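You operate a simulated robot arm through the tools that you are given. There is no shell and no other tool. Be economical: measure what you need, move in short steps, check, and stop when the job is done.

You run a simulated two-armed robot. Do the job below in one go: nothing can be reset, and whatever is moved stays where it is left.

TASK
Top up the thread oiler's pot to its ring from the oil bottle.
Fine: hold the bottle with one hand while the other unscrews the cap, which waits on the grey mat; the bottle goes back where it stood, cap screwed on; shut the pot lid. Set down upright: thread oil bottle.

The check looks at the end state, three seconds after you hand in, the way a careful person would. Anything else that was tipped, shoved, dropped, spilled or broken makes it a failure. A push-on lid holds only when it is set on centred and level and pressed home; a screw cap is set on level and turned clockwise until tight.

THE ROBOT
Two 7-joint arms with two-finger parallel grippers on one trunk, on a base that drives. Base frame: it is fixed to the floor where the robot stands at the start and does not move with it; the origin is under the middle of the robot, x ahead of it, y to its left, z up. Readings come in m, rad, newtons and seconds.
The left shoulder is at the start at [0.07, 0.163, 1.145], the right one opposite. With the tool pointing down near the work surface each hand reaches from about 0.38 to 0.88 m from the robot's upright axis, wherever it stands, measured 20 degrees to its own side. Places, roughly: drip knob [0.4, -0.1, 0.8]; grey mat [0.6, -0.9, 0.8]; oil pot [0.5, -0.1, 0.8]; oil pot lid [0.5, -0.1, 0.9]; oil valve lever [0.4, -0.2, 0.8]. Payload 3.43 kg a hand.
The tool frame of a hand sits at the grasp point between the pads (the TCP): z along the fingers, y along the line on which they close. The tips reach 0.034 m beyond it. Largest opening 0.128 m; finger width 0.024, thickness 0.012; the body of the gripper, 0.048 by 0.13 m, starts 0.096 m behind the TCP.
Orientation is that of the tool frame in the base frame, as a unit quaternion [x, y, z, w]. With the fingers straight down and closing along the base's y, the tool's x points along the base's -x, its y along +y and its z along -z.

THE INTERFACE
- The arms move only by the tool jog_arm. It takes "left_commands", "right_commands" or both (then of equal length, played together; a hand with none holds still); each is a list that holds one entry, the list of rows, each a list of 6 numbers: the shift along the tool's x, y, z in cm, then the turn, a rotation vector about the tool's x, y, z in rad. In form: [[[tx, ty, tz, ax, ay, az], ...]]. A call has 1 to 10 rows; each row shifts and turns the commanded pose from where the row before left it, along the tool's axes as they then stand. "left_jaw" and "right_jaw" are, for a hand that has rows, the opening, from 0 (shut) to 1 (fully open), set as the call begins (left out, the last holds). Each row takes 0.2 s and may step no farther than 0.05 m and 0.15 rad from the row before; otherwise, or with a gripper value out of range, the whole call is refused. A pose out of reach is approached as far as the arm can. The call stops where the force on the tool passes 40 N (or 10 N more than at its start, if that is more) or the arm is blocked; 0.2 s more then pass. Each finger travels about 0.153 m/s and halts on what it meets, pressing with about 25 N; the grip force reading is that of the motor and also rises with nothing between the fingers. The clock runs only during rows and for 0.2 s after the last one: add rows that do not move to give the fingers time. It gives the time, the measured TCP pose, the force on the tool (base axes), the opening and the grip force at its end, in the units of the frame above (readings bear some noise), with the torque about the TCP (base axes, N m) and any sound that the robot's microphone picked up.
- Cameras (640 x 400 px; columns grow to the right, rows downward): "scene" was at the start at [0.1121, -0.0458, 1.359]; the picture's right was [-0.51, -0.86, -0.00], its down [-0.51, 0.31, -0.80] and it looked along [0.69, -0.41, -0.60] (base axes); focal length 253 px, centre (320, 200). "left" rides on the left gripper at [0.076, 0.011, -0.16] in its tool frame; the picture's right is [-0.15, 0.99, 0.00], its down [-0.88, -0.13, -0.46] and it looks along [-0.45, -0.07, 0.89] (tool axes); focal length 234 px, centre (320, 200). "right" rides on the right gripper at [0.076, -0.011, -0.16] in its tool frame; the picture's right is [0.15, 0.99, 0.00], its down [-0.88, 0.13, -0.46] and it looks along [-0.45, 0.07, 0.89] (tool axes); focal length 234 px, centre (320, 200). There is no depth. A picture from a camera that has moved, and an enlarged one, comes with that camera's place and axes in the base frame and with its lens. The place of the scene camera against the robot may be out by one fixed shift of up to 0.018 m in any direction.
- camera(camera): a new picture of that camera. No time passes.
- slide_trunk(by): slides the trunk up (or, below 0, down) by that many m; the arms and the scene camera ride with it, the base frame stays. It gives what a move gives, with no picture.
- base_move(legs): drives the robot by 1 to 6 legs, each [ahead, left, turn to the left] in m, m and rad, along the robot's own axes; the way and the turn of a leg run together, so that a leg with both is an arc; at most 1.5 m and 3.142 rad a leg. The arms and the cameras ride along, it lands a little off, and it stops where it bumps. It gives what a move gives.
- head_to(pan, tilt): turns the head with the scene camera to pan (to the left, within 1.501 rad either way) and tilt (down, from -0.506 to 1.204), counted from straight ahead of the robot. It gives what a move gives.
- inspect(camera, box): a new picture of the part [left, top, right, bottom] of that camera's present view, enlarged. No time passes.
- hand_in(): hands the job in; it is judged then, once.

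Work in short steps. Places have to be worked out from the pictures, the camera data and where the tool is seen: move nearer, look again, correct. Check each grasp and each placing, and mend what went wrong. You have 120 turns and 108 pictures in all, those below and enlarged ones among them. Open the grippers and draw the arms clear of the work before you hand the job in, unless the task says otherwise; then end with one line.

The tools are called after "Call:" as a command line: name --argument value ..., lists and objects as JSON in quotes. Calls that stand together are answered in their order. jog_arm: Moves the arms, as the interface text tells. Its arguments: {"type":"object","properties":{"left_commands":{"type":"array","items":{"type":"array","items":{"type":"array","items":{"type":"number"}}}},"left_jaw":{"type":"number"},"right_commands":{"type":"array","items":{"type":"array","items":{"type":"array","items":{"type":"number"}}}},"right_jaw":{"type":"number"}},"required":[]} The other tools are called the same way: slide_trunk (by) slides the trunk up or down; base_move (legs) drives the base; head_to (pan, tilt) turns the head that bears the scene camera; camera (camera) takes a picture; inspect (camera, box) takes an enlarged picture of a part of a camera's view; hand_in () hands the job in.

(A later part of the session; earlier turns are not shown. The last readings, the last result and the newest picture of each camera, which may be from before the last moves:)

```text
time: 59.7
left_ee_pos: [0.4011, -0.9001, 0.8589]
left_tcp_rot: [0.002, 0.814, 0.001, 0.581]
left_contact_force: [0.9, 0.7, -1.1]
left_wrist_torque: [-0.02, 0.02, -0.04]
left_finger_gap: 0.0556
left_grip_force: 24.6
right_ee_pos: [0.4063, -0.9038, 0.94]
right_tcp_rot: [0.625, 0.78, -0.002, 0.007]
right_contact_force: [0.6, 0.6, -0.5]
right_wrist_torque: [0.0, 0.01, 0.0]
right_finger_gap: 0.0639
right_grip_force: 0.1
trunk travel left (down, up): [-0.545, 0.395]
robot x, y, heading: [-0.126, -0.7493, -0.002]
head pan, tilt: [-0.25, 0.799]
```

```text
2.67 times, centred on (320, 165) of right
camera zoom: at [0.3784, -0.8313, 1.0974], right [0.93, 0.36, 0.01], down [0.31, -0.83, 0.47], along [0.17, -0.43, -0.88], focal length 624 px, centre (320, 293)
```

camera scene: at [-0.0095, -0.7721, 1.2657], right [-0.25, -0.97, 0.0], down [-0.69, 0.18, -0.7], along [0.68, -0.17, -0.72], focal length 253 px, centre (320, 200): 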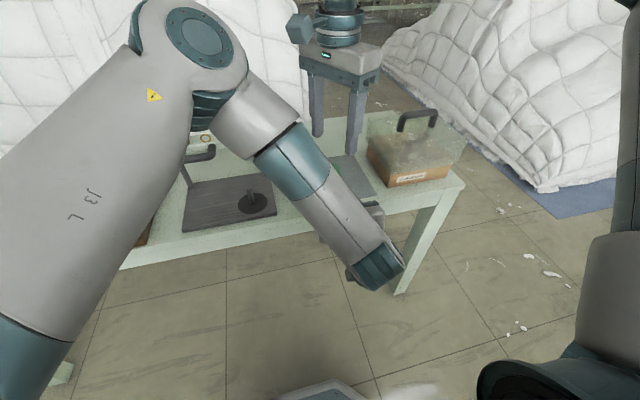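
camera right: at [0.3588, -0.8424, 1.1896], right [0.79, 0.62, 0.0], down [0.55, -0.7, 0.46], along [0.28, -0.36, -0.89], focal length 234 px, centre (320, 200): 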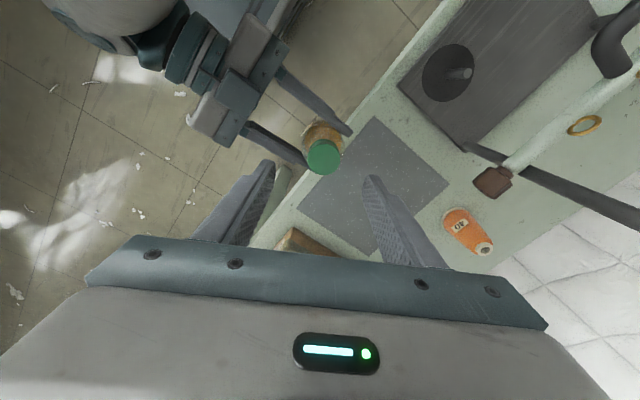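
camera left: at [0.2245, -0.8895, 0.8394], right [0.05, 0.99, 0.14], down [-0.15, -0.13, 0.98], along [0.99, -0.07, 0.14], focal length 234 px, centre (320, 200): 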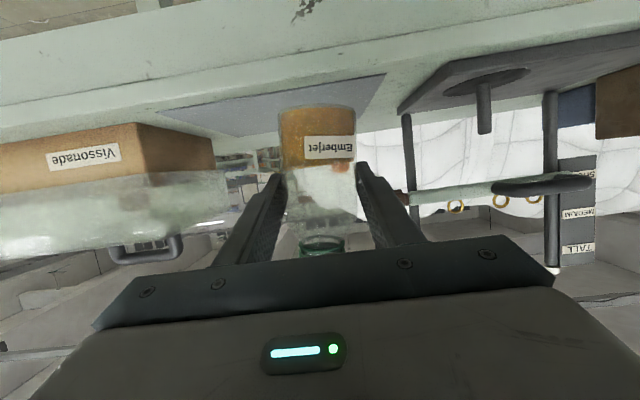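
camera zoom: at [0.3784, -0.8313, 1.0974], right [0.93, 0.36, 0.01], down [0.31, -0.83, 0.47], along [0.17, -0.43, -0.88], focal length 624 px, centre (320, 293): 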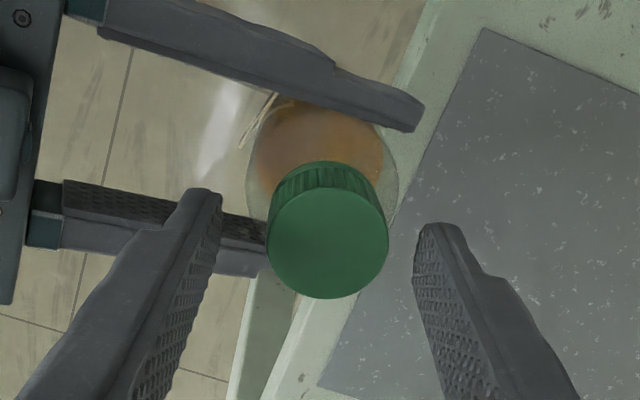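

It is well centred at yaw 1.35. I'll grip and unscrew about 2.2 rad, staying within reach this time.

Call:
jog_arm --right_commands '[[[0, 0.2, 0, 0, 0, 0], [0, 0, 0, 0, 0, 0], [0, 0, 0, 0, 0, 0]]]' --right_jaw 0.15

Call:
jog_arm --right_commands '[[[0, 0, -0.01, 0, 0, -0.15], [0, 0, -0.01, 0, 0, -0.15], [0, 0, -0.01, 0, 0, -0.15], [0, 0, -0.01, 0, 0, -0.15], [0, 0, -0.01, 0, 0, -0.15], [0, 0, -0.01, 0, 0, -0.15], [0, 0, -0.01, 0, 0, -0.15], [0, 0, -0.01, 0, 0, -0.15]]]'

Call:
jog_arm --right_commands '[[[0, 0, -0.01, 0, 0, -0.15], [0, 0, -0.01, 0, 0, -0.15], [0, 0, -0.01, 0, 0, -0.15], [0, 0, -0.01, 0, 0, -0.15], [0, 0, -0.01, 0, 0, -0.15], [0, 0, -0.01, 0, 0, -0.15]]]'

Call:
inspect --camera "right" --box '[220, 90, 420, 240]'

Call:
inspect --camera "left" --box '[240, 90, 400, 270]'

```text
time: 60.5
left_ee_pos: [0.4012, -0.8996, 0.8582]
left_tcp_rot: [0.001, 0.813, 0.001, 0.582]
left_contact_force: [-1.1, 0.4, -2.3]
left_wrist_torque: [-0.01, -0.2, 0.01]
left_finger_gap: 0.0554
left_grip_force: 24.7
right_ee_pos: [0.4086, -0.9017, 0.9394]
right_tcp_rot: [0.626, 0.78, -0.001, 0.007]
right_contact_force: [2.5, -1.5, -0.2]
right_wrist_torque: [-0.1, 0.09, 0.0]
right_finger_gap: 0.0352
right_grip_force: 25.2
trunk travel left (down, up): [-0.545, 0.395]
robot x, y, heading: [-0.1248, -0.7507, -0.001]
head pan, tilt: [-0.25, 0.799]
```

```text
time: 62.3
left_ee_pos: [0.4003, -0.9002, 0.8592]
left_tcp_rot: [0.002, 0.814, 0.001, 0.581]
left_contact_force: [-15.4, -14.9, 0.3]
left_wrist_torque: [0.53, -0.59, -0.09]
left_finger_gap: 0.0557
left_grip_force: 25.2
right_ee_pos: [0.4088, -0.9018, 0.94]
right_tcp_rot: [0.074, 0.997, -0.003, 0.006]
right_contact_force: [15.7, 14.3, -1.7]
right_wrist_torque: [0.62, -0.68, -0.07]
right_finger_gap: 0.035
right_grip_force: 25.1
trunk travel left (down, up): [-0.545, 0.395]
robot x, y, heading: [-0.125, -0.7472, -0.002]
head pan, tilt: [-0.25, 0.799]
```

```text
time: 63.7
left_ee_pos: [0.4006, -0.8993, 0.8577]
left_tcp_rot: [0.001, 0.814, 0.002, 0.581]
left_contact_force: [-4.5, -23.9, -3.8]
left_wrist_torque: [1.14, -0.2, -0.02]
left_finger_gap: 0.0565
left_grip_force: 25.5
right_ee_pos: [0.4083, -0.9023, 0.9409]
right_tcp_rot: [-0.367, 0.93, -0.005, 0.002]
right_contact_force: [4.7, 24.1, 3.2]
right_wrist_torque: [0.84, -0.1, -0.18]
right_finger_gap: 0.0358
right_grip_force: 25.5
trunk travel left (down, up): [-0.545, 0.395]
robot x, y, heading: [-0.1257, -0.7492, -0.003]
head pan, tilt: [-0.25, 0.799]
```

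```text
2.67 times, centred on (320, 165) of right
camera zoom: at [0.3595, -0.9617, 1.1001], right [-0.78, 0.62, -0.01], down [0.55, 0.7, 0.46], along [0.29, 0.35, -0.89], focal length 624 px, centre (320, 293)
```

zoom: 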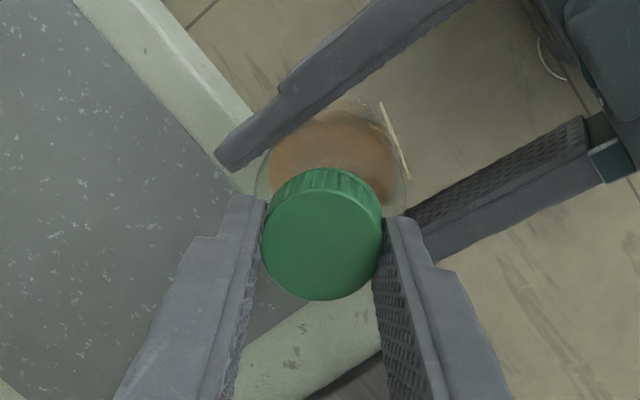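

```text
2.22 times, centred on (320, 180) of left
camera zoom: at [0.2256, -0.8885, 0.8391], right [0.05, 0.99, 0.14], down [-0.15, -0.13, 0.98], along [0.99, -0.07, 0.14], focal length 520 px, centre (320, 244)
```

zoom: 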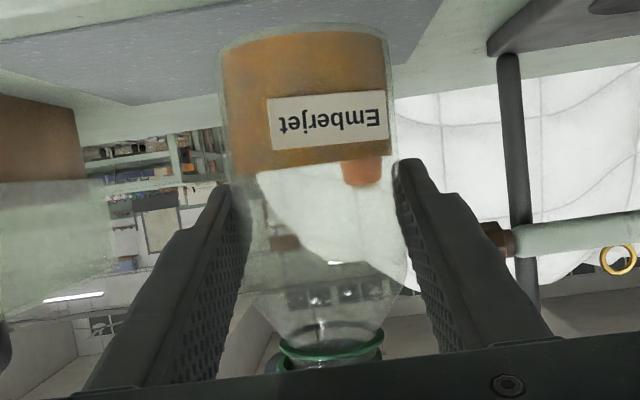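

It turned another 2.1 rad cleanly, about 4.2 rad net so far. I'll regrip and do another cycle.

Call:
jog_arm --right_commands '[[[0, 0, 0, 0, 0, 0], [0, 0, 0, 0, 0, 0], [0, 0, 0, 0, 0, 0.15], [0, 0, 0, 0, 0, 0.15], [0, 0, 0, 0, 0, 0.15], [0, 0, 0, 0, 0, 0.15], [0, 0, 0, 0, 0, 0.15], [0, 0, 0, 0, 0, 0.15], [0, 0, 0, 0, 0, 0.15], [0, 0, 0, 0, 0, 0.15]]]' --right_jaw 0.5

Call:
jog_arm --right_commands '[[[0, 0, 0, 0, 0, 0.15], [0, 0, 0, 0, 0, 0.15], [0, 0, 0, 0, 0, 0.15], [0, 0, 0, 0, 0, 0.15], [0, 0, 0, 0, 0, 0.15], [0, 0, 0, 0, 0, 0.15], [0, 0, 0, 0, 0, 0]]]'

Call:
inspect --camera "right" --box '[220, 90, 420, 240]'

```text
time: 65.9
left_ee_pos: [0.4024, -0.9006, 0.8586]
left_tcp_rot: [0.001, 0.813, 0.001, 0.582]
left_contact_force: [0.5, 0.4, -2.6]
left_wrist_torque: [0.0, -0.02, 0.01]
left_finger_gap: 0.0556
left_grip_force: 25.3
right_ee_pos: [0.4091, -0.902, 0.9409]
right_tcp_rot: [0.225, 0.974, -0.003, 0.006]
right_contact_force: [0.2, 1.1, -0.6]
right_wrist_torque: [0.0, 0.08, 0.0]
right_finger_gap: 0.0641
right_grip_force: 0.0
trunk travel left (down, up): [-0.545, 0.395]
robot x, y, heading: [-0.1253, -0.7491, -0.0]
head pan, tilt: [-0.25, 0.799]
```

```text
time: 67.5
left_ee_pos: [0.4012, -0.8986, 0.8589]
left_tcp_rot: [0.001, 0.814, 0.001, 0.581]
left_contact_force: [0.8, -0.1, -1.9]
left_wrist_torque: [-0.05, 0.02, 0.0]
left_finger_gap: 0.0558
left_grip_force: 25.0
right_ee_pos: [0.4094, -0.9034, 0.9404]
right_tcp_rot: [0.626, 0.779, -0.001, 0.006]
right_contact_force: [0.0, 0.8, 0.3]
right_wrist_torque: [-0.01, -0.01, -0.01]
right_finger_gap: 0.0639
right_grip_force: 0.1
trunk travel left (down, up): [-0.545, 0.395]
robot x, y, heading: [-0.125, -0.7521, -0.002]
head pan, tilt: [-0.25, 0.799]
```

```text
2.67 times, centred on (320, 165) of right
camera zoom: at [0.3804, -0.8306, 1.0988], right [0.93, 0.36, 0.01], down [0.31, -0.83, 0.47], along [0.17, -0.43, -0.88], focal length 624 px, centre (320, 293)
```

zoom: 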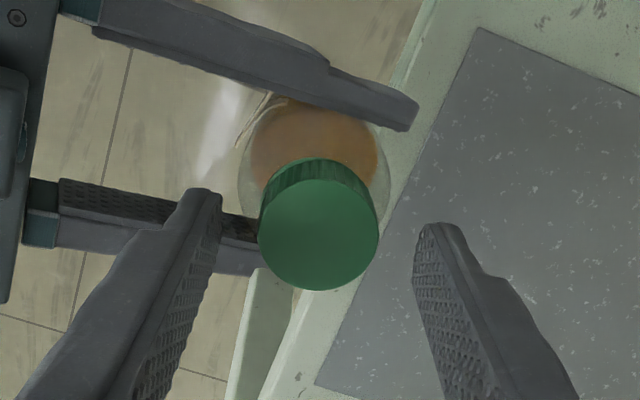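

The cap is centred. I'll grip and turn again.

Call:
jog_arm --right_commands '[[[0, 0, 0, 0, 0, 0], [0, 0, 0, 0, 0, 0], [0, 0, 0, 0, 0, 0]]]' --right_jaw 0.15

Call:
jog_arm --right_commands '[[[0, 0, -0.01, 0, 0, -0.15], [0, 0, -0.01, 0, 0, -0.15], [0, 0, -0.01, 0, 0, -0.15], [0, 0, -0.01, 0, 0, -0.15], [0, 0, -0.01, 0, 0, -0.15], [0, 0, -0.01, 0, 0, -0.15], [0, 0, -0.01, 0, 0, -0.15], [0, 0, -0.01, 0, 0, -0.15], [0, 0, -0.01, 0, 0, -0.15]]]'

Call:
jog_arm --right_commands '[[[0, 0, -0.02, 0, 0, -0.15], [0, 0, -0.02, 0, 0, -0.15], [0, 0, -0.02, 0, 0, -0.15], [0, 0, -0.02, 0, 0, -0.15], [0, 0, -0.02, 0, 0, -0.15]]]'

Call:
inspect --camera "left" --box '[240, 90, 400, 270]'

```text
time: 68.3
left_ee_pos: [0.4022, -0.8995, 0.8588]
left_tcp_rot: [0.0, 0.814, 0.002, 0.581]
left_contact_force: [5.9, 0.7, -2.5]
left_wrist_torque: [-0.02, 0.29, 0.03]
left_finger_gap: 0.0561
left_grip_force: 24.6
right_ee_pos: [0.4084, -0.9041, 0.9411]
right_tcp_rot: [0.625, 0.78, -0.002, 0.007]
right_contact_force: [-6.1, -0.6, 1.5]
right_wrist_torque: [-0.01, 0.21, 0.02]
right_finger_gap: 0.036
right_grip_force: 24.6
trunk travel left (down, up): [-0.545, 0.395]
robot x, y, heading: [-0.1266, -0.7501, -0.001]
head pan, tilt: [-0.25, 0.799]
```

```text
time: 70.3
left_ee_pos: [0.4017, -0.9016, 0.8593]
left_tcp_rot: [0.002, 0.814, 0.001, 0.58]
left_contact_force: [-5.0, -11.1, -1.8]
left_wrist_torque: [0.44, -0.3, 0.03]
left_finger_gap: 0.0555
left_grip_force: 25.3
right_ee_pos: [0.41, -0.902, 0.943]
right_tcp_rot: [-0.001, 1.0, -0.004, 0.006]
right_contact_force: [5.6, 10.1, 0.3]
right_wrist_torque: [0.38, -0.22, -0.1]
right_finger_gap: 0.0359
right_grip_force: 24.9
trunk travel left (down, up): [-0.545, 0.395]
robot x, y, heading: [-0.1244, -0.7493, 0.001]
head pan, tilt: [-0.25, 0.799]
```

```text
time: 71.5
left_ee_pos: [0.4029, -0.8998, 0.8592]
left_tcp_rot: [0.001, 0.814, 0.001, 0.58]
left_contact_force: [-1.2, -25.5, -6.6]
left_wrist_torque: [1.11, -0.04, -0.01]
left_finger_gap: 0.0565
left_grip_force: 24.6
right_ee_pos: [0.4091, -0.9016, 0.9429]
right_tcp_rot: [-0.367, 0.93, -0.004, 0.003]
right_contact_force: [0.2, 25.8, 5.0]
right_wrist_torque: [1.11, 0.02, -0.15]
right_finger_gap: 0.0363
right_grip_force: 24.6
trunk travel left (down, up): [-0.545, 0.395]
robot x, y, heading: [-0.1244, -0.7507, -0.007]
head pan, tilt: [-0.25, 0.799]
```

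```text
2.22 times, centred on (320, 180) of left
camera zoom: at [0.2253, -0.8887, 0.839], right [0.05, 0.99, 0.14], down [-0.14, -0.13, 0.98], along [0.99, -0.07, 0.14], focal length 520 px, centre (320, 244)
```

zoom: 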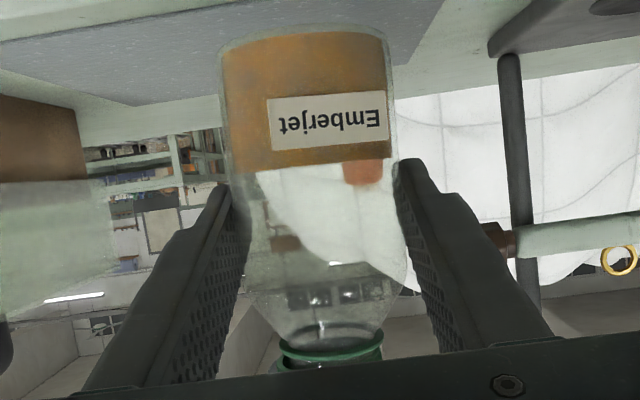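

About 6.2 rad has been unscrewed. I'll test by lifting 4 mm and watching the vertical force.

Call:
jog_arm --right_commands '[[[0, 0, -0.2, 0, 0, 0], [0, 0, -0.2, 0, 0, 0]]]'

Call:
inspect --camera "right" --box '[220, 90, 420, 240]'

```text
time: 72.1
left_ee_pos: [0.4014, -0.9, 0.8593]
left_tcp_rot: [0.001, 0.813, 0.002, 0.582]
left_contact_force: [-4.4, -19.6, 6.1]
left_wrist_torque: [0.96, -0.28, -0.14]
left_finger_gap: 0.0575
left_grip_force: 24.6
right_ee_pos: [0.4088, -0.9036, 0.9456]
right_tcp_rot: [-0.365, 0.931, -0.005, 0.003]
right_contact_force: [4.7, 20.0, -7.9]
right_wrist_torque: [0.68, -0.18, -0.01]
right_finger_gap: 0.036
right_grip_force: 24.7
trunk travel left (down, up): [-0.545, 0.395]
robot x, y, heading: [-0.124, -0.7519, -0.002]
head pan, tilt: [-0.25, 0.799]
```

```text
2.67 times, centred on (320, 165) of right
camera zoom: at [0.3597, -0.9618, 1.105], right [-0.78, 0.63, -0.01], down [0.55, 0.7, 0.45], along [0.29, 0.35, -0.89], focal length 624 px, centre (320, 293)
```

zoom: 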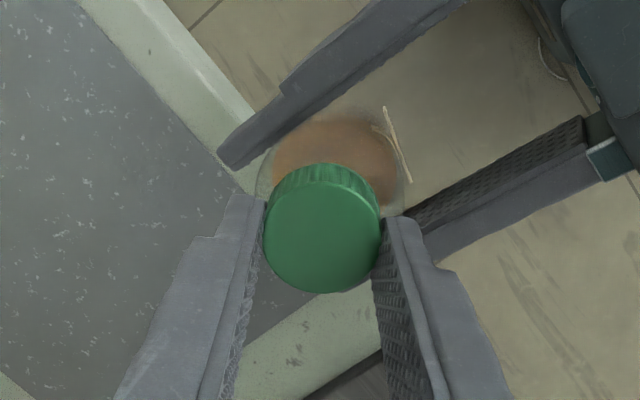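

There is still vertical pull, so the thread is not yet out. I'll ease down, regrip and turn again.

Call:
jog_arm --right_commands '[[[0, 0, 0.3, 0, 0, 0], [0, 0, 0, 0, 0, 0]]]'

Call:
jog_arm --right_commands '[[[0, 0, 0, 0, 0, 0], [0, 0, 0, 0, 0, 0], [0, 0, 0, 0, 0, 0.15], [0, 0, 0, 0, 0, 0.15], [0, 0, 0, 0, 0, 0.15], [0, 0, 0, 0, 0, 0.15], [0, 0, 0, 0, 0, 0.15], [0, 0, 0, 0, 0, 0.15], [0, 0, 0, 0, 0, 0.15], [0, 0, 0, 0, 0, 0.15]]]' --right_jaw 0.5

Call:
jog_arm --right_commands '[[[0, 0, 0, 0, 0, 0.15], [0, 0, 0, 0, 0, 0.15], [0, 0, 0, 0, 0, 0.15], [0, 0, 0, 0, 0, 0.15], [0, 0, 0, 0, 0, 0.15], [0, 0, 0, 0, 0, 0.15], [0, 0, 0, 0, 0, 0]]]'

Call:
inspect --camera "right" --box '[220, 90, 420, 240]'

```text
time: 72.7
left_ee_pos: [0.4019, -0.8991, 0.8574]
left_tcp_rot: [0.0, 0.814, 0.002, 0.581]
left_contact_force: [0.7, -17.0, -6.2]
left_wrist_torque: [0.73, 0.03, -0.14]
left_finger_gap: 0.0579
left_grip_force: 25.1
right_ee_pos: [0.4084, -0.9025, 0.9447]
right_tcp_rot: [-0.366, 0.931, -0.006, 0.004]
right_contact_force: [0.1, 16.3, 4.7]
right_wrist_torque: [0.7, 0.0, 0.02]
right_finger_gap: 0.0362
right_grip_force: 25.0
trunk travel left (down, up): [-0.545, 0.395]
robot x, y, heading: [-0.127, -0.75, -0.003]
head pan, tilt: [-0.25, 0.799]
```

```text
time: 74.9
left_ee_pos: [0.4018, -0.9004, 0.8603]
left_tcp_rot: [0.001, 0.813, 0.001, 0.582]
left_contact_force: [-0.4, 0.8, -2.1]
left_wrist_torque: [0.02, 0.04, 0.02]
left_finger_gap: 0.0558
left_grip_force: 25.0
right_ee_pos: [0.4087, -0.9029, 0.9442]
right_tcp_rot: [0.225, 0.974, -0.003, 0.006]
right_contact_force: [0.1, -0.3, -0.4]
right_wrist_torque: [-0.01, 0.0, -0.03]
right_finger_gap: 0.064
right_grip_force: 0.0
trunk travel left (down, up): [-0.545, 0.395]
robot x, y, heading: [-0.1287, -0.7539, 0.002]
head pan, tilt: [-0.25, 0.799]
```

```text
time: 76.5
left_ee_pos: [0.4009, -0.9004, 0.8585]
left_tcp_rot: [0.001, 0.813, 0.002, 0.582]
left_contact_force: [-0.6, -0.1, -1.6]
left_wrist_torque: [-0.01, -0.01, 0.0]
left_finger_gap: 0.0557
left_grip_force: 25.3
right_ee_pos: [0.4093, -0.9028, 0.945]
right_tcp_rot: [0.626, 0.78, 0.0, 0.006]
right_contact_force: [0.3, 0.2, 0.1]
right_wrist_torque: [0.04, -0.04, 0.0]
right_finger_gap: 0.0639
right_grip_force: 0.1
trunk travel left (down, up): [-0.545, 0.395]
robot x, y, heading: [-0.1223, -0.7506, -0.002]
head pan, tilt: [-0.25, 0.799]
```

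```text
2.67 times, centred on (320, 165) of right
camera zoom: at [0.3806, -0.8309, 1.1021], right [0.93, 0.36, 0.01], down [0.31, -0.83, 0.47], along [0.17, -0.43, -0.88], focal length 624 px, centre (320, 293)
```

zoom: 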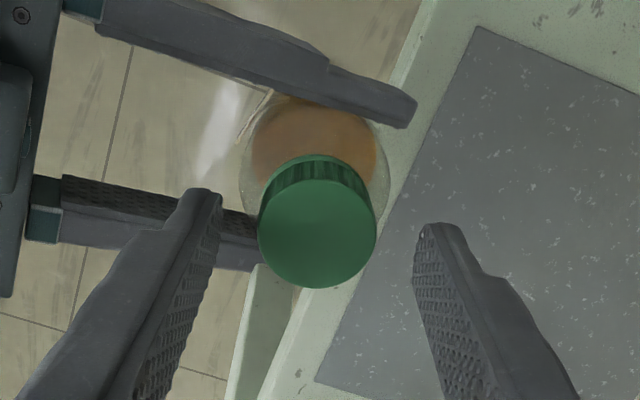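

Centred still. I'll grip and turn another 2.1 rad with a slight rise.

Call:
jog_arm --right_commands '[[[0, 0, 0, 0, 0, 0], [0, 0, 0, 0, 0, 0], [0, 0, 0, 0, 0, 0]]]' --right_jaw 0.15

Call:
jog_arm --right_commands '[[[0, 0, -0.02, 0, 0, -0.15], [0, 0, -0.02, 0, 0, -0.15], [0, 0, -0.02, 0, 0, -0.15], [0, 0, -0.02, 0, 0, -0.15], [0, 0, -0.02, 0, 0, -0.15], [0, 0, -0.02, 0, 0, -0.15], [0, 0, -0.02, 0, 0, -0.15], [0, 0, -0.02, 0, 0, -0.15], [0, 0, -0.02, 0, 0, -0.15]]]'

Call:
jog_arm --right_commands '[[[0, 0, -0.02, 0, 0, -0.15], [0, 0, -0.02, 0, 0, -0.15], [0, 0, -0.02, 0, 0, -0.15], [0, 0, -0.02, 0, 0, -0.15], [0, 0, -0.02, 0, 0, -0.15]]]'

Call:
jog_arm --right_commands '[[[0, 0, -0.2, 0, 0, 0], [0, 0, -0.2, 0, 0, 0]]]'

Call:
inspect --camera "right" --box '[220, 90, 420, 240]'

```text
time: 77.3
left_ee_pos: [0.402, -0.8992, 0.8588]
left_tcp_rot: [0.0, 0.814, 0.002, 0.582]
left_contact_force: [4.2, 0.9, -2.3]
left_wrist_torque: [0.0, 0.27, 0.01]
left_finger_gap: 0.0556
left_grip_force: 25.0
right_ee_pos: [0.4083, -0.9035, 0.9446]
right_tcp_rot: [0.625, 0.78, -0.001, 0.007]
right_contact_force: [-4.3, -0.2, 1.7]
right_wrist_torque: [-0.01, 0.14, -0.02]
right_finger_gap: 0.0361
right_grip_force: 24.6
trunk travel left (down, up): [-0.545, 0.395]
robot x, y, heading: [-0.1244, -0.7482, -0.005]
head pan, tilt: [-0.25, 0.799]
```

```text
time: 79.3
left_ee_pos: [0.401, -0.9021, 0.8591]
left_tcp_rot: [0.003, 0.814, -0.001, 0.581]
left_contact_force: [-8.4, -13.8, -0.1]
left_wrist_torque: [0.66, -0.36, 0.0]
left_finger_gap: 0.0557
left_grip_force: 25.5
right_ee_pos: [0.4098, -0.9022, 0.9457]
right_tcp_rot: [-0.001, 1.0, -0.003, 0.005]
right_contact_force: [7.0, 13.8, -1.2]
right_wrist_torque: [0.55, -0.32, -0.16]
right_finger_gap: 0.0359
right_grip_force: 24.8
trunk travel left (down, up): [-0.545, 0.395]
robot x, y, heading: [-0.1248, -0.7497, -0.002]
head pan, tilt: [-0.25, 0.799]
```

```text
time: 80.5
left_ee_pos: [0.4016, -0.9001, 0.8585]
left_tcp_rot: [0.0, 0.814, 0.002, 0.58]
left_contact_force: [-1.2, -26.9, -5.7]
left_wrist_torque: [1.16, -0.02, 0.0]
left_finger_gap: 0.057
left_grip_force: 24.4
right_ee_pos: [0.4088, -0.9018, 0.947]
right_tcp_rot: [-0.368, 0.93, -0.004, 0.003]
right_contact_force: [1.0, 26.6, 3.8]
right_wrist_torque: [1.19, -0.04, -0.21]
right_finger_gap: 0.0361
right_grip_force: 25.2
trunk travel left (down, up): [-0.545, 0.395]
robot x, y, heading: [-0.1267, -0.7516, -0.008]
head pan, tilt: [-0.25, 0.799]
```

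```text
time: 81.1
left_ee_pos: [0.4013, -0.8996, 0.8602]
left_tcp_rot: [0.0, 0.813, 0.002, 0.582]
left_contact_force: [-4.4, -18.7, 6.8]
left_wrist_torque: [0.95, -0.26, -0.1]
left_finger_gap: 0.058
left_grip_force: 24.8
right_ee_pos: [0.4086, -0.9026, 0.9508]
right_tcp_rot: [-0.365, 0.931, -0.006, 0.003]
right_contact_force: [4.2, 18.1, -9.3]
right_wrist_torque: [0.69, -0.17, -0.02]
right_finger_gap: 0.0365
right_grip_force: 25.0
trunk travel left (down, up): [-0.545, 0.395]
robot x, y, heading: [-0.1263, -0.7507, -0.006]
head pan, tilt: [-0.25, 0.799]
```

```text
2.67 times, centred on (320, 165) of right
camera zoom: at [0.359, -0.9618, 1.1088], right [-0.78, 0.63, -0.01], down [0.55, 0.7, 0.45], along [0.29, 0.35, -0.89], focal length 624 px, centre (320, 293)
```

zoom: 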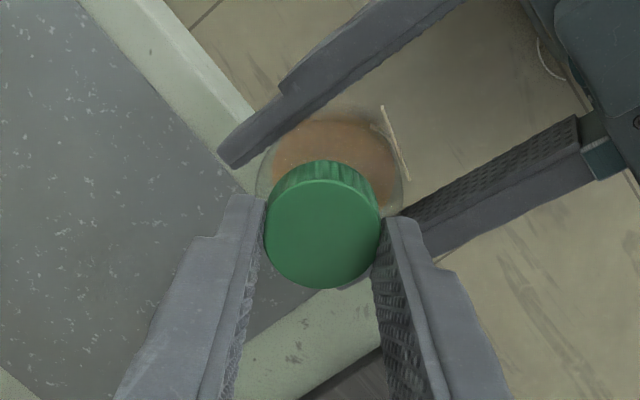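

Still coupled. I'll do another cycle with a wider swing (up to yaw ≈1.8).

Call:
jog_arm --right_commands '[[[0, 0, 0.5, 0, 0, 0], [0, 0, 0, 0, 0, 0]]]'

Call:
jog_arm --right_commands '[[[0, 0, 0, 0, 0, 0], [0, 0, 0, 0, 0, 0], [0, 0, 0, 0, 0, 0.15], [0, 0, 0, 0, 0, 0.15], [0, 0, 0, 0, 0, 0.15], [0, 0, 0, 0, 0, 0.15], [0, 0, 0, 0, 0, 0.15], [0, 0, 0, 0, 0, 0.15], [0, 0, 0, 0, 0, 0.15], [0, 0, 0, 0, 0, 0.15]]]' --right_jaw 0.5

Call:
jog_arm --right_commands '[[[0, 0, 0, 0, 0, 0.15], [0, 0, 0, 0, 0, 0.15], [0, 0, 0, 0, 0, 0.15], [0, 0, 0, 0, 0, 0.15], [0, 0, 0, 0, 0, 0.15], [0, 0, 0, 0, 0, 0.15], [0, 0, 0, 0, 0, 0.15], [0, 0, 0, 0, 0, 0.15], [0, 0, 0, 0, 0, 0.15], [0, 0, 0, 0, 0, 0]]]'

Call:
inspect --camera "right" --box '[220, 90, 420, 240]'

```text
time: 81.7
left_ee_pos: [0.4003, -0.8987, 0.8586]
left_tcp_rot: [0.001, 0.814, 0.002, 0.58]
left_contact_force: [0.2, -18.3, -12.9]
left_wrist_torque: [0.67, 0.1, -0.09]
left_finger_gap: 0.057
left_grip_force: 25.3
right_ee_pos: [0.4079, -0.902, 0.9469]
right_tcp_rot: [-0.366, 0.931, -0.007, 0.003]
right_contact_force: [-1.1, 17.9, 9.3]
right_wrist_torque: [0.91, 0.07, 0.01]
right_finger_gap: 0.0361
right_grip_force: 25.8
trunk travel left (down, up): [-0.545, 0.395]
robot x, y, heading: [-0.1261, -0.7521, -0.002]
head pan, tilt: [-0.25, 0.799]
```

```text
time: 83.9
left_ee_pos: [0.4018, -0.8998, 0.8589]
left_tcp_rot: [0.0, 0.814, 0.002, 0.581]
left_contact_force: [0.1, -0.3, -2.2]
left_wrist_torque: [0.02, 0.03, 0.01]
left_finger_gap: 0.0557
left_grip_force: 25.4
right_ee_pos: [0.4083, -0.9033, 0.9455]
right_tcp_rot: [0.225, 0.974, -0.003, 0.006]
right_contact_force: [-0.6, 0.3, 0.3]
right_wrist_torque: [0.0, 0.01, 0.01]
right_finger_gap: 0.0641
right_grip_force: 0.1
trunk travel left (down, up): [-0.545, 0.395]
robot x, y, heading: [-0.125, -0.7498, -0.004]
head pan, tilt: [-0.25, 0.799]
```

```text
time: 86.1
left_ee_pos: [0.4013, -0.8984, 0.8592]
left_tcp_rot: [0.001, 0.813, 0.001, 0.582]
left_contact_force: [0.3, 0.2, -1.2]
left_wrist_torque: [0.01, 0.03, 0.02]
left_finger_gap: 0.0557
left_grip_force: 24.6
right_ee_pos: [0.4095, -0.9027, 0.9464]
right_tcp_rot: [0.784, 0.621, 0.001, 0.007]
right_contact_force: [-0.4, 0.0, -0.1]
right_wrist_torque: [-0.02, 0.02, -0.02]
right_finger_gap: 0.064
right_grip_force: 0.0
trunk travel left (down, up): [-0.545, 0.395]
robot x, y, heading: [-0.1244, -0.7495, -0.003]
head pan, tilt: [-0.25, 0.799]
```

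```text
2.67 times, centred on (320, 165) of right
camera zoom: at [0.4143, -0.8261, 1.1039], right [1.0, -0.08, 0.01], down [-0.08, -0.88, 0.46], along [-0.03, -0.46, -0.89], focal length 624 px, centre (320, 293)
```

zoom: 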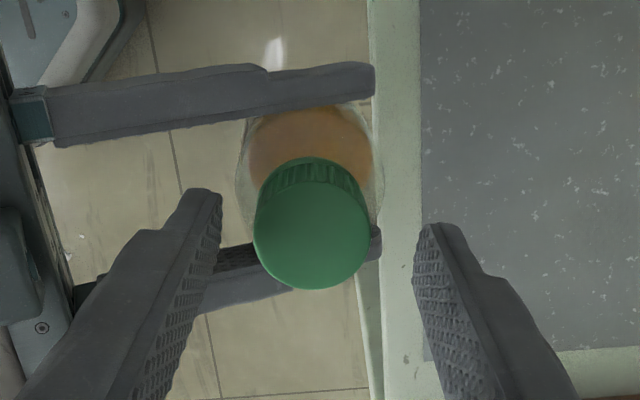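

Good reach at yaw 1.8, and the cap is in the jaws (about 3 mm off-centre, corrected on closing). I'll grip and turn about 2.55 rad.

Call:
jog_arm --right_commands '[[[0, -0.2, 0, 0, 0, 0], [0, 0, 0, 0, 0, 0], [0, 0, 0, 0, 0, 0]]]' --right_jaw 0.15

Call:
jog_arm --right_commands '[[[0, 0, -0.02, 0, 0, -0.15], [0, 0, -0.02, 0, 0, -0.15], [0, 0, -0.02, 0, 0, -0.15], [0, 0, -0.02, 0, 0, -0.15], [0, 0, -0.02, 0, 0, -0.15], [0, 0, -0.02, 0, 0, -0.15], [0, 0, -0.02, 0, 0, -0.15], [0, 0, -0.02, 0, 0, -0.15], [0, 0, -0.02, 0, 0, -0.15], [0, 0, -0.02, 0, 0, -0.15]]]'

Call:
jog_arm --right_commands '[[[0, 0, -0.02, 0, 0, -0.15], [0, 0, -0.02, 0, 0, -0.15], [0, 0, -0.02, 0, 0, -0.15], [0, 0, -0.02, 0, 0, -0.15], [0, 0, -0.02, 0, 0, -0.15], [0, 0, -0.02, 0, 0, -0.15]]]'

Call:
jog_arm --right_commands '[[[0, 0, -0.25, 0, 0, 0], [0, 0, -0.25, 0, 0, 0]]]'

Call:
inspect --camera "left" --box '[240, 90, 400, 270]'

```text
time: 86.9
left_ee_pos: [0.401, -0.8987, 0.8591]
left_tcp_rot: [0.002, 0.814, 0.001, 0.581]
left_contact_force: [0.1, -0.9, -2.2]
left_wrist_torque: [0.02, 0.05, -0.01]
left_finger_gap: 0.0558
left_grip_force: 24.8
right_ee_pos: [0.4081, -0.9023, 0.9451]
right_tcp_rot: [0.783, 0.622, 0.002, 0.008]
right_contact_force: [1.0, -1.2, 0.1]
right_wrist_torque: [0.03, -0.02, 0.04]
right_finger_gap: 0.0361
right_grip_force: 25.1
trunk travel left (down, up): [-0.545, 0.395]
robot x, y, heading: [-0.1221, -0.7515, -0.006]
head pan, tilt: [-0.25, 0.799]
```

```text
time: 89.1
left_ee_pos: [0.4015, -0.9002, 0.8576]
left_tcp_rot: [0.001, 0.814, 0.002, 0.58]
left_contact_force: [-9.0, -6.0, -1.4]
left_wrist_torque: [0.28, -0.41, 0.02]
left_finger_gap: 0.0558
left_grip_force: 25.2
right_ee_pos: [0.4061, -0.9025, 0.9493]
right_tcp_rot: [0.149, 0.989, -0.003, 0.006]
right_contact_force: [8.8, 6.0, -0.2]
right_wrist_torque: [0.22, -0.36, -0.08]
right_finger_gap: 0.0363
right_grip_force: 25.1
trunk travel left (down, up): [-0.545, 0.395]
robot x, y, heading: [-0.1234, -0.7529, -0.004]
head pan, tilt: [-0.25, 0.799]
```

```text
time: 90.5
left_ee_pos: [0.4021, -0.9003, 0.8587]
left_tcp_rot: [0.001, 0.813, 0.001, 0.582]
left_contact_force: [-7.7, -21.1, -1.0]
left_wrist_torque: [0.98, -0.37, 0.06]
left_finger_gap: 0.056
left_grip_force: 24.8
right_ee_pos: [0.4086, -0.901, 0.9493]
right_tcp_rot: [-0.296, 0.955, -0.006, 0.003]
right_contact_force: [8.3, 21.8, -0.6]
right_wrist_torque: [0.94, -0.35, -0.18]
right_finger_gap: 0.0358
right_grip_force: 25.7
trunk travel left (down, up): [-0.545, 0.395]
robot x, y, heading: [-0.1274, -0.747, -0.002]
head pan, tilt: [-0.25, 0.799]
```

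```text
time: 91.1
left_ee_pos: [0.4004, -0.8996, 0.8597]
left_tcp_rot: [-0.001, 0.813, 0.003, 0.582]
left_contact_force: [-6.8, -15.7, 11.1]
left_wrist_torque: [0.85, -0.43, -0.04]
left_finger_gap: 0.0574
left_grip_force: 25.3
right_ee_pos: [0.4078, -0.9028, 0.9529]
right_tcp_rot: [-0.295, 0.956, -0.006, 0.003]
right_contact_force: [7.0, 15.3, -12.9]
right_wrist_torque: [0.48, -0.28, -0.03]
right_finger_gap: 0.0355
right_grip_force: 25.0
trunk travel left (down, up): [-0.545, 0.395]
robot x, y, heading: [-0.128, -0.7525, -0.0]
head pan, tilt: [-0.25, 0.799]
```

```text
2.22 times, centred on (320, 180) of left
camera zoom: at [0.226, -0.8885, 0.8396], right [0.05, 0.99, 0.14], down [-0.15, -0.13, 0.98], along [0.99, -0.07, 0.14], focal length 520 px, centre (320, 244)
```

zoom: 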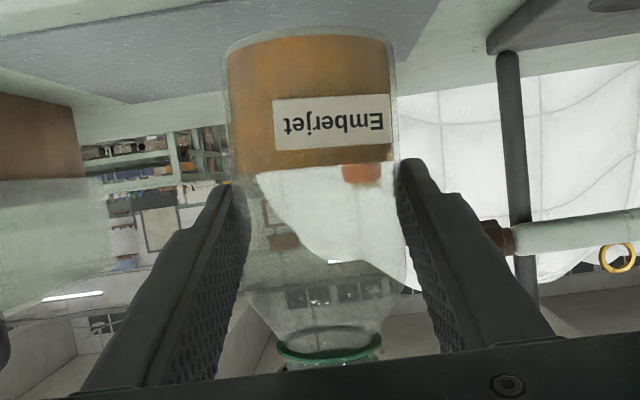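

The neck is now showing below the cap's edge, so it is rising. I'll run another cycle.

Call:
jog_arm --right_commands '[[[0, 0, 0.4, 0, 0, 0], [0, 0, 0, 0, 0, 0]]]'

Call:
jog_arm --right_commands '[[[0, 0, 0, 0, 0, 0], [0, 0, 0, 0, 0, 0], [0, 0, 0, 0, 0, 0.15], [0, 0, 0, 0, 0, 0.15], [0, 0, 0, 0, 0, 0.15], [0, 0, 0, 0, 0, 0.15], [0, 0, 0, 0, 0, 0.15], [0, 0, 0, 0, 0, 0.15], [0, 0, 0, 0, 0, 0.15], [0, 0, 0, 0, 0, 0.15]]]' --right_jaw 0.5

Call:
jog_arm --right_commands '[[[0, 0, 0, 0, 0, 0.15], [0, 0, 0, 0, 0, 0.15], [0, 0, 0, 0, 0, 0.15], [0, 0, 0, 0, 0, 0.15], [0, 0, 0, 0, 0, 0.15], [0, 0, 0, 0, 0, 0.15], [0, 0, 0, 0, 0, 0.15], [0, 0, 0, 0, 0, 0.15], [0, 0, 0, 0, 0, 0]]]'

Call:
jog_arm --right_commands '[[[0, 0, 0, 0, 0, 0], [0, 0, 0, 0, 0, 0], [0, 0, 0, 0, 0, 0]]]' --right_jaw 0.15

Call:
jog_arm --right_commands '[[[0, 0, -0.02, 0, 0, -0.15], [0, 0, -0.02, 0, 0, -0.15], [0, 0, -0.02, 0, 0, -0.15], [0, 0, -0.02, 0, 0, -0.15], [0, 0, -0.02, 0, 0, -0.15], [0, 0, -0.02, 0, 0, -0.15], [0, 0, -0.02, 0, 0, -0.15], [0, 0, -0.02, 0, 0, -0.15], [0, 0, -0.02, 0, 0, -0.15], [0, 0, -0.02, 0, 0, -0.15]]]'

Call:
jog_arm --right_commands '[[[0, 0, -0.02, 0, 0, -0.15], [0, 0, -0.02, 0, 0, -0.15], [0, 0, -0.02, 0, 0, -0.15], [0, 0, -0.02, 0, 0, -0.15], [0, 0, -0.02, 0, 0, -0.15], [0, 0, -0.02, 0, 0, -0.15]]]'

Call:
jog_arm --right_commands '[[[0, 0, -0.25, 0, 0, 0], [0, 0, -0.25, 0, 0, 0]]]'

Call:
inspect --camera "left" --box '[240, 90, 400, 270]'

```text
time: 91.7
left_ee_pos: [0.4022, -0.8993, 0.8586]
left_tcp_rot: [0.001, 0.815, 0.002, 0.58]
left_contact_force: [0.7, -11.0, -7.1]
left_wrist_torque: [0.46, 0.06, -0.03]
left_finger_gap: 0.0571
left_grip_force: 25.1
right_ee_pos: [0.4071, -0.903, 0.9516]
right_tcp_rot: [-0.295, 0.955, -0.007, 0.003]
right_contact_force: [-0.8, 11.4, 5.8]
right_wrist_torque: [0.58, 0.03, 0.0]
right_finger_gap: 0.0356
right_grip_force: 25.0
trunk travel left (down, up): [-0.545, 0.395]
robot x, y, heading: [-0.1276, -0.7532, -0.001]
head pan, tilt: [-0.25, 0.799]
```

```text
time: 93.9
left_ee_pos: [0.4009, -0.9004, 0.8575]
left_tcp_rot: [0.002, 0.814, 0.0, 0.581]
left_contact_force: [-0.6, -0.2, -1.0]
left_wrist_torque: [0.0, 0.04, 0.03]
left_finger_gap: 0.0557
left_grip_force: 24.6
right_ee_pos: [0.4074, -0.9026, 0.9524]
right_tcp_rot: [0.298, 0.955, -0.003, 0.007]
right_contact_force: [1.0, 0.0, 0.2]
right_wrist_torque: [0.0, 0.01, 0.0]
right_finger_gap: 0.0637
right_grip_force: 0.1
trunk travel left (down, up): [-0.545, 0.395]
robot x, y, heading: [-0.1254, -0.7484, 0.001]
head pan, tilt: [-0.25, 0.799]
```

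```text
time: 95.9
left_ee_pos: [0.4017, -0.8995, 0.8586]
left_tcp_rot: [0.002, 0.814, 0.001, 0.581]
left_contact_force: [0.6, 0.5, -1.4]
left_wrist_torque: [-0.02, 0.02, -0.03]
left_finger_gap: 0.056
left_grip_force: 25.1
right_ee_pos: [0.4068, -0.9015, 0.9497]
right_tcp_rot: [0.784, 0.62, 0.001, 0.008]
right_contact_force: [-0.1, -0.1, -0.1]
right_wrist_torque: [-0.02, 0.03, 0.02]
right_finger_gap: 0.0643
right_grip_force: 0.0
trunk travel left (down, up): [-0.545, 0.395]
robot x, y, heading: [-0.1246, -0.7516, -0.004]
head pan, tilt: [-0.25, 0.799]
```

```text
time: 96.7
left_ee_pos: [0.4012, -0.8994, 0.8593]
left_tcp_rot: [0.001, 0.813, 0.002, 0.582]
left_contact_force: [4.5, -2.5, -2.5]
left_wrist_torque: [0.14, 0.26, -0.01]
left_finger_gap: 0.0557
left_grip_force: 25.3
right_ee_pos: [0.4062, -0.9027, 0.9489]
right_tcp_rot: [0.784, 0.621, 0.001, 0.006]
right_contact_force: [-4.7, 1.7, 1.1]
right_wrist_torque: [0.06, 0.15, 0.01]
right_finger_gap: 0.0363
right_grip_force: 24.6
trunk travel left (down, up): [-0.545, 0.395]
robot x, y, heading: [-0.1266, -0.7523, 0.003]
head pan, tilt: [-0.25, 0.799]
```

```text
time: 98.9
left_ee_pos: [0.4015, -0.8999, 0.8591]
left_tcp_rot: [0.001, 0.813, 0.002, 0.582]
left_contact_force: [-1.4, -8.9, -0.6]
left_wrist_torque: [0.46, -0.06, 0.04]
left_finger_gap: 0.0556
left_grip_force: 24.9
right_ee_pos: [0.4086, -0.9022, 0.9525]
right_tcp_rot: [0.148, 0.989, -0.004, 0.006]
right_contact_force: [1.5, 10.4, -0.6]
right_wrist_torque: [0.43, -0.11, -0.07]
right_finger_gap: 0.0364
right_grip_force: 25.0
trunk travel left (down, up): [-0.545, 0.395]
robot x, y, heading: [-0.1245, -0.7516, -0.002]
head pan, tilt: [-0.25, 0.799]
```

```text
time: 100.3
left_ee_pos: [0.4005, -0.9001, 0.8573]
left_tcp_rot: [0.001, 0.814, 0.002, 0.581]
left_contact_force: [-5.5, -18.2, -0.4]
left_wrist_torque: [0.84, -0.3, 0.06]
left_finger_gap: 0.0555
left_grip_force: 24.4
right_ee_pos: [0.407, -0.9008, 0.9527]
right_tcp_rot: [-0.296, 0.955, -0.006, 0.003]
right_contact_force: [5.5, 17.6, -0.8]
right_wrist_torque: [0.8, -0.29, -0.14]
right_finger_gap: 0.0363
right_grip_force: 25.0
trunk travel left (down, up): [-0.545, 0.395]
robot x, y, heading: [-0.1242, -0.7535, 0.003]
head pan, tilt: [-0.25, 0.799]
```

```text
time: 100.9
left_ee_pos: [0.4008, -0.9001, 0.8602]
left_tcp_rot: [0.001, 0.813, 0.001, 0.582]
left_contact_force: [-7.6, -13.5, 10.9]
left_wrist_torque: [0.86, -0.46, -0.06]
left_finger_gap: 0.0565
left_grip_force: 25.5
right_ee_pos: [0.4069, -0.9024, 0.9577]
right_tcp_rot: [-0.296, 0.955, -0.006, 0.003]
right_contact_force: [6.5, 15.2, -12.1]
right_wrist_torque: [0.56, -0.24, -0.03]
right_finger_gap: 0.0365
right_grip_force: 25.3
trunk travel left (down, up): [-0.545, 0.395]
robot x, y, heading: [-0.1249, -0.7542, -0.003]
head pan, tilt: [-0.25, 0.799]
```

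```text
2.22 times, centred on (320, 180) of left
camera zoom: at [0.2257, -0.8886, 0.8395], right [0.05, 0.99, 0.14], down [-0.15, -0.13, 0.98], along [0.99, -0.07, 0.14], focal length 520 px, centre (320, 244)
```

zoom: 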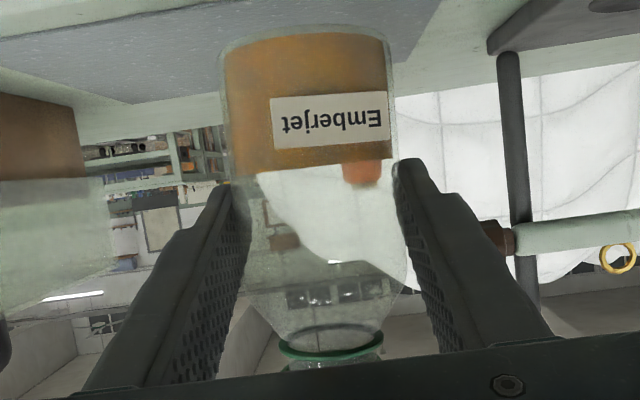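

I'll check from the right camera whether the cap is really rising with the hand.

Call:
inspect --camera "right" --box '[220, 90, 420, 240]'

```text
2.67 times, centred on (320, 165) of right
camera zoom: at [0.3485, -0.9534, 1.1163], right [-0.68, 0.73, -0.01], down [0.65, 0.61, 0.46], along [0.34, 0.3, -0.89], focal length 624 px, centre (320, 293)
```

zoom: 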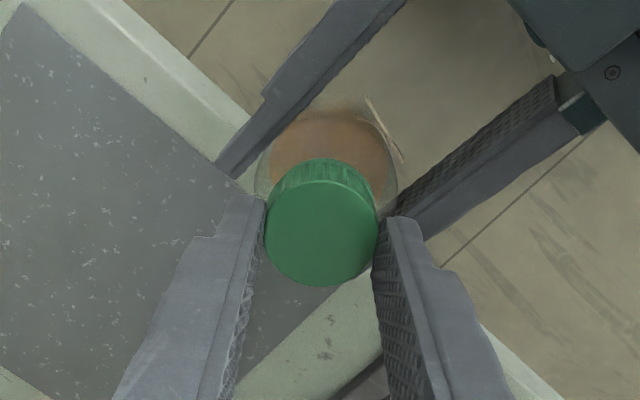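

The cap appears about 1 cm higher than at the start, so it should be nearly out. One more cycle.

Call:
jog_arm --right_commands '[[[0, 0, 0.3, 0, 0, 0], [0, 0, 0, 0, 0, 0]]]'

Call:
jog_arm --right_commands '[[[0, 0, 0, 0, 0, 0], [0, 0, 0, 0, 0, 0], [0, 0, 0, 0, 0, 0.15], [0, 0, 0, 0, 0, 0.15], [0, 0, 0, 0, 0, 0.15], [0, 0, 0, 0, 0, 0.15], [0, 0, 0, 0, 0, 0.15], [0, 0, 0, 0, 0, 0.15], [0, 0, 0, 0, 0, 0.15], [0, 0, 0, 0, 0, 0.15]]]' --right_jaw 0.5

Call:
jog_arm --right_commands '[[[0, 0, 0, 0, 0, 0.15], [0, 0, 0, 0, 0, 0.15], [0, 0, 0, 0, 0, 0.15], [0, 0, 0, 0, 0, 0.15], [0, 0, 0, 0, 0, 0.15], [0, 0, 0, 0, 0, 0.15], [0, 0, 0, 0, 0, 0.15], [0, 0, 0, 0, 0, 0.15], [0, 0, 0, 0, 0, 0]]]'

Call:
jog_arm --right_commands '[[[0, 0, 0, 0, 0, 0], [0, 0, 0, 0, 0, 0], [0, 0, 0, 0, 0, 0]]]' --right_jaw 0.15

Call:
jog_arm --right_commands '[[[0, 0, -0.02, 0, 0, -0.15], [0, 0, -0.02, 0, 0, -0.15], [0, 0, -0.02, 0, 0, -0.15], [0, 0, -0.02, 0, 0, -0.15], [0, 0, -0.02, 0, 0, -0.15], [0, 0, -0.02, 0, 0, -0.15], [0, 0, -0.02, 0, 0, -0.15], [0, 0, -0.02, 0, 0, -0.15], [0, 0, -0.02, 0, 0, -0.15], [0, 0, -0.02, 0, 0, -0.15]]]'

Call:
jog_arm --right_commands '[[[0, 0, -0.02, 0, 0, -0.15], [0, 0, -0.02, 0, 0, -0.15], [0, 0, -0.02, 0, 0, -0.15], [0, 0, -0.02, 0, 0, -0.15], [0, 0, -0.02, 0, 0, -0.15], [0, 0, -0.02, 0, 0, -0.15]]]'

Call:
jog_arm --right_commands '[[[0, 0, -0.25, 0, 0, 0], [0, 0, -0.25, 0, 0, 0]]]'

Call:
inspect --camera "right" --box '[220, 90, 420, 240]'

```text
time: 101.5
left_ee_pos: [0.4003, -0.8984, 0.8591]
left_tcp_rot: [0.0, 0.815, 0.003, 0.58]
left_contact_force: [0.2, -10.4, -5.1]
left_wrist_torque: [0.51, 0.08, -0.06]
left_finger_gap: 0.0567
left_grip_force: 24.6
right_ee_pos: [0.4061, -0.9018, 0.9556]
right_tcp_rot: [-0.295, 0.955, -0.006, 0.003]
right_contact_force: [-0.7, 10.4, 3.2]
right_wrist_torque: [0.57, 0.01, 0.01]
right_finger_gap: 0.0364
right_grip_force: 25.1
trunk travel left (down, up): [-0.545, 0.395]
robot x, y, heading: [-0.1226, -0.7497, 0.0]
head pan, tilt: [-0.25, 0.799]
```

```text
time: 103.7
left_ee_pos: [0.4011, -0.8995, 0.8581]
left_tcp_rot: [0.001, 0.814, 0.001, 0.581]
left_contact_force: [-0.1, 0.1, -1.7]
left_wrist_torque: [0.01, -0.01, 0.0]
left_finger_gap: 0.0554
left_grip_force: 25.1
right_ee_pos: [0.4068, -0.9019, 0.9545]
right_tcp_rot: [0.297, 0.955, -0.003, 0.007]
right_contact_force: [0.1, 0.0, 1.0]
right_wrist_torque: [-0.03, -0.01, 0.0]
right_finger_gap: 0.0642
right_grip_force: 0.1
trunk travel left (down, up): [-0.545, 0.395]
robot x, y, heading: [-0.1234, -0.7508, -0.005]
head pan, tilt: [-0.25, 0.799]
```

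```text
time: 105.7
left_ee_pos: [0.4015, -0.9008, 0.8577]
left_tcp_rot: [0.001, 0.814, 0.001, 0.581]
left_contact_force: [0.2, -0.1, -2.4]
left_wrist_torque: [0.02, -0.01, 0.0]
left_finger_gap: 0.0558
left_grip_force: 24.8
right_ee_pos: [0.4068, -0.9011, 0.954]
right_tcp_rot: [0.784, 0.621, 0.001, 0.007]
right_contact_force: [-0.1, 0.0, 0.0]
right_wrist_torque: [-0.02, 0.01, -0.02]
right_finger_gap: 0.064
right_grip_force: 0.1
trunk travel left (down, up): [-0.545, 0.395]
robot x, y, heading: [-0.1263, -0.7513, -0.001]
head pan, tilt: [-0.25, 0.799]
```

```text
time: 106.5
left_ee_pos: [0.4022, -0.8991, 0.8586]
left_tcp_rot: [0.001, 0.814, 0.001, 0.581]
left_contact_force: [1.7, -1.0, -4.0]
left_wrist_torque: [0.03, 0.11, -0.01]
left_finger_gap: 0.0556
left_grip_force: 25.1
right_ee_pos: [0.4059, -0.9015, 0.9557]
right_tcp_rot: [0.784, 0.621, 0.001, 0.007]
right_contact_force: [-1.6, 0.3, 3.9]
right_wrist_torque: [0.03, 0.09, 0.02]
right_finger_gap: 0.02
right_grip_force: 0.3
trunk travel left (down, up): [-0.545, 0.395]
robot x, y, heading: [-0.1248, -0.7512, -0.003]
head pan, tilt: [-0.25, 0.799]
```

```text
time: 108.7
left_ee_pos: [0.4014, -0.8997, 0.8592]
left_tcp_rot: [0.001, 0.813, 0.001, 0.582]
left_contact_force: [0.4, 0.4, -1.4]
left_wrist_torque: [0.0, 0.0, -0.03]
left_finger_gap: 0.0557
left_grip_force: 24.7
right_ee_pos: [0.4069, -0.9016, 0.9572]
right_tcp_rot: [0.149, 0.989, -0.004, 0.006]
right_contact_force: [-0.8, -0.8, -0.4]
right_wrist_torque: [0.0, 0.0, -0.02]
right_finger_gap: 0.0192
right_grip_force: 0.2
trunk travel left (down, up): [-0.545, 0.395]
robot x, y, heading: [-0.1277, -0.7485, -0.005]
head pan, tilt: [-0.25, 0.799]
```

```text
time: 110.1
left_ee_pos: [0.4023, -0.9001, 0.8587]
left_tcp_rot: [0.001, 0.814, 0.001, 0.581]
left_contact_force: [0.1, 0.3, -1.7]
left_wrist_torque: [0.0, 0.02, -0.01]
left_finger_gap: 0.0554
left_grip_force: 25.0
right_ee_pos: [0.4055, -0.902, 0.9588]
right_tcp_rot: [-0.295, 0.955, -0.006, 0.004]
right_contact_force: [-0.6, -0.2, -0.4]
right_wrist_torque: [0.0, 0.01, -0.03]
right_finger_gap: 0.0191
right_grip_force: 0.0
trunk travel left (down, up): [-0.545, 0.395]
robot x, y, heading: [-0.1259, -0.7456, -0.003]
head pan, tilt: [-0.25, 0.799]
```

```text
time: 110.7
left_ee_pos: [0.4005, -0.9006, 0.8577]
left_tcp_rot: [0.001, 0.814, 0.002, 0.581]
left_contact_force: [1.2, 0.0, -1.6]
left_wrist_torque: [-0.01, 0.0, 0.0]
left_finger_gap: 0.0556
left_grip_force: 25.1
right_ee_pos: [0.4062, -0.9023, 0.9638]
right_tcp_rot: [-0.294, 0.956, -0.006, 0.003]
right_contact_force: [0.8, 0.1, 1.0]
right_wrist_torque: [-0.02, 0.01, -0.03]
right_finger_gap: 0.0192
right_grip_force: 0.1
trunk travel left (down, up): [-0.545, 0.395]
robot x, y, heading: [-0.1245, -0.753, -0.007]
head pan, tilt: [-0.25, 0.799]
```

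```text
2.67 times, centred on (320, 165) of right
camera zoom: at [0.3489, -0.9529, 1.1221], right [-0.68, 0.73, -0.01], down [0.65, 0.61, 0.46], along [0.34, 0.3, -0.89], focal length 624 px, centre (320, 293)
```

zoom: 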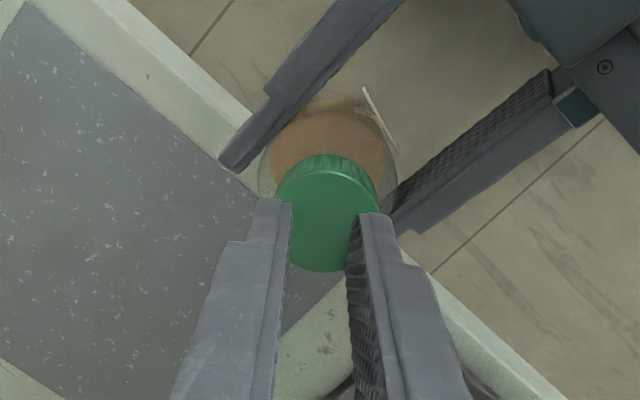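

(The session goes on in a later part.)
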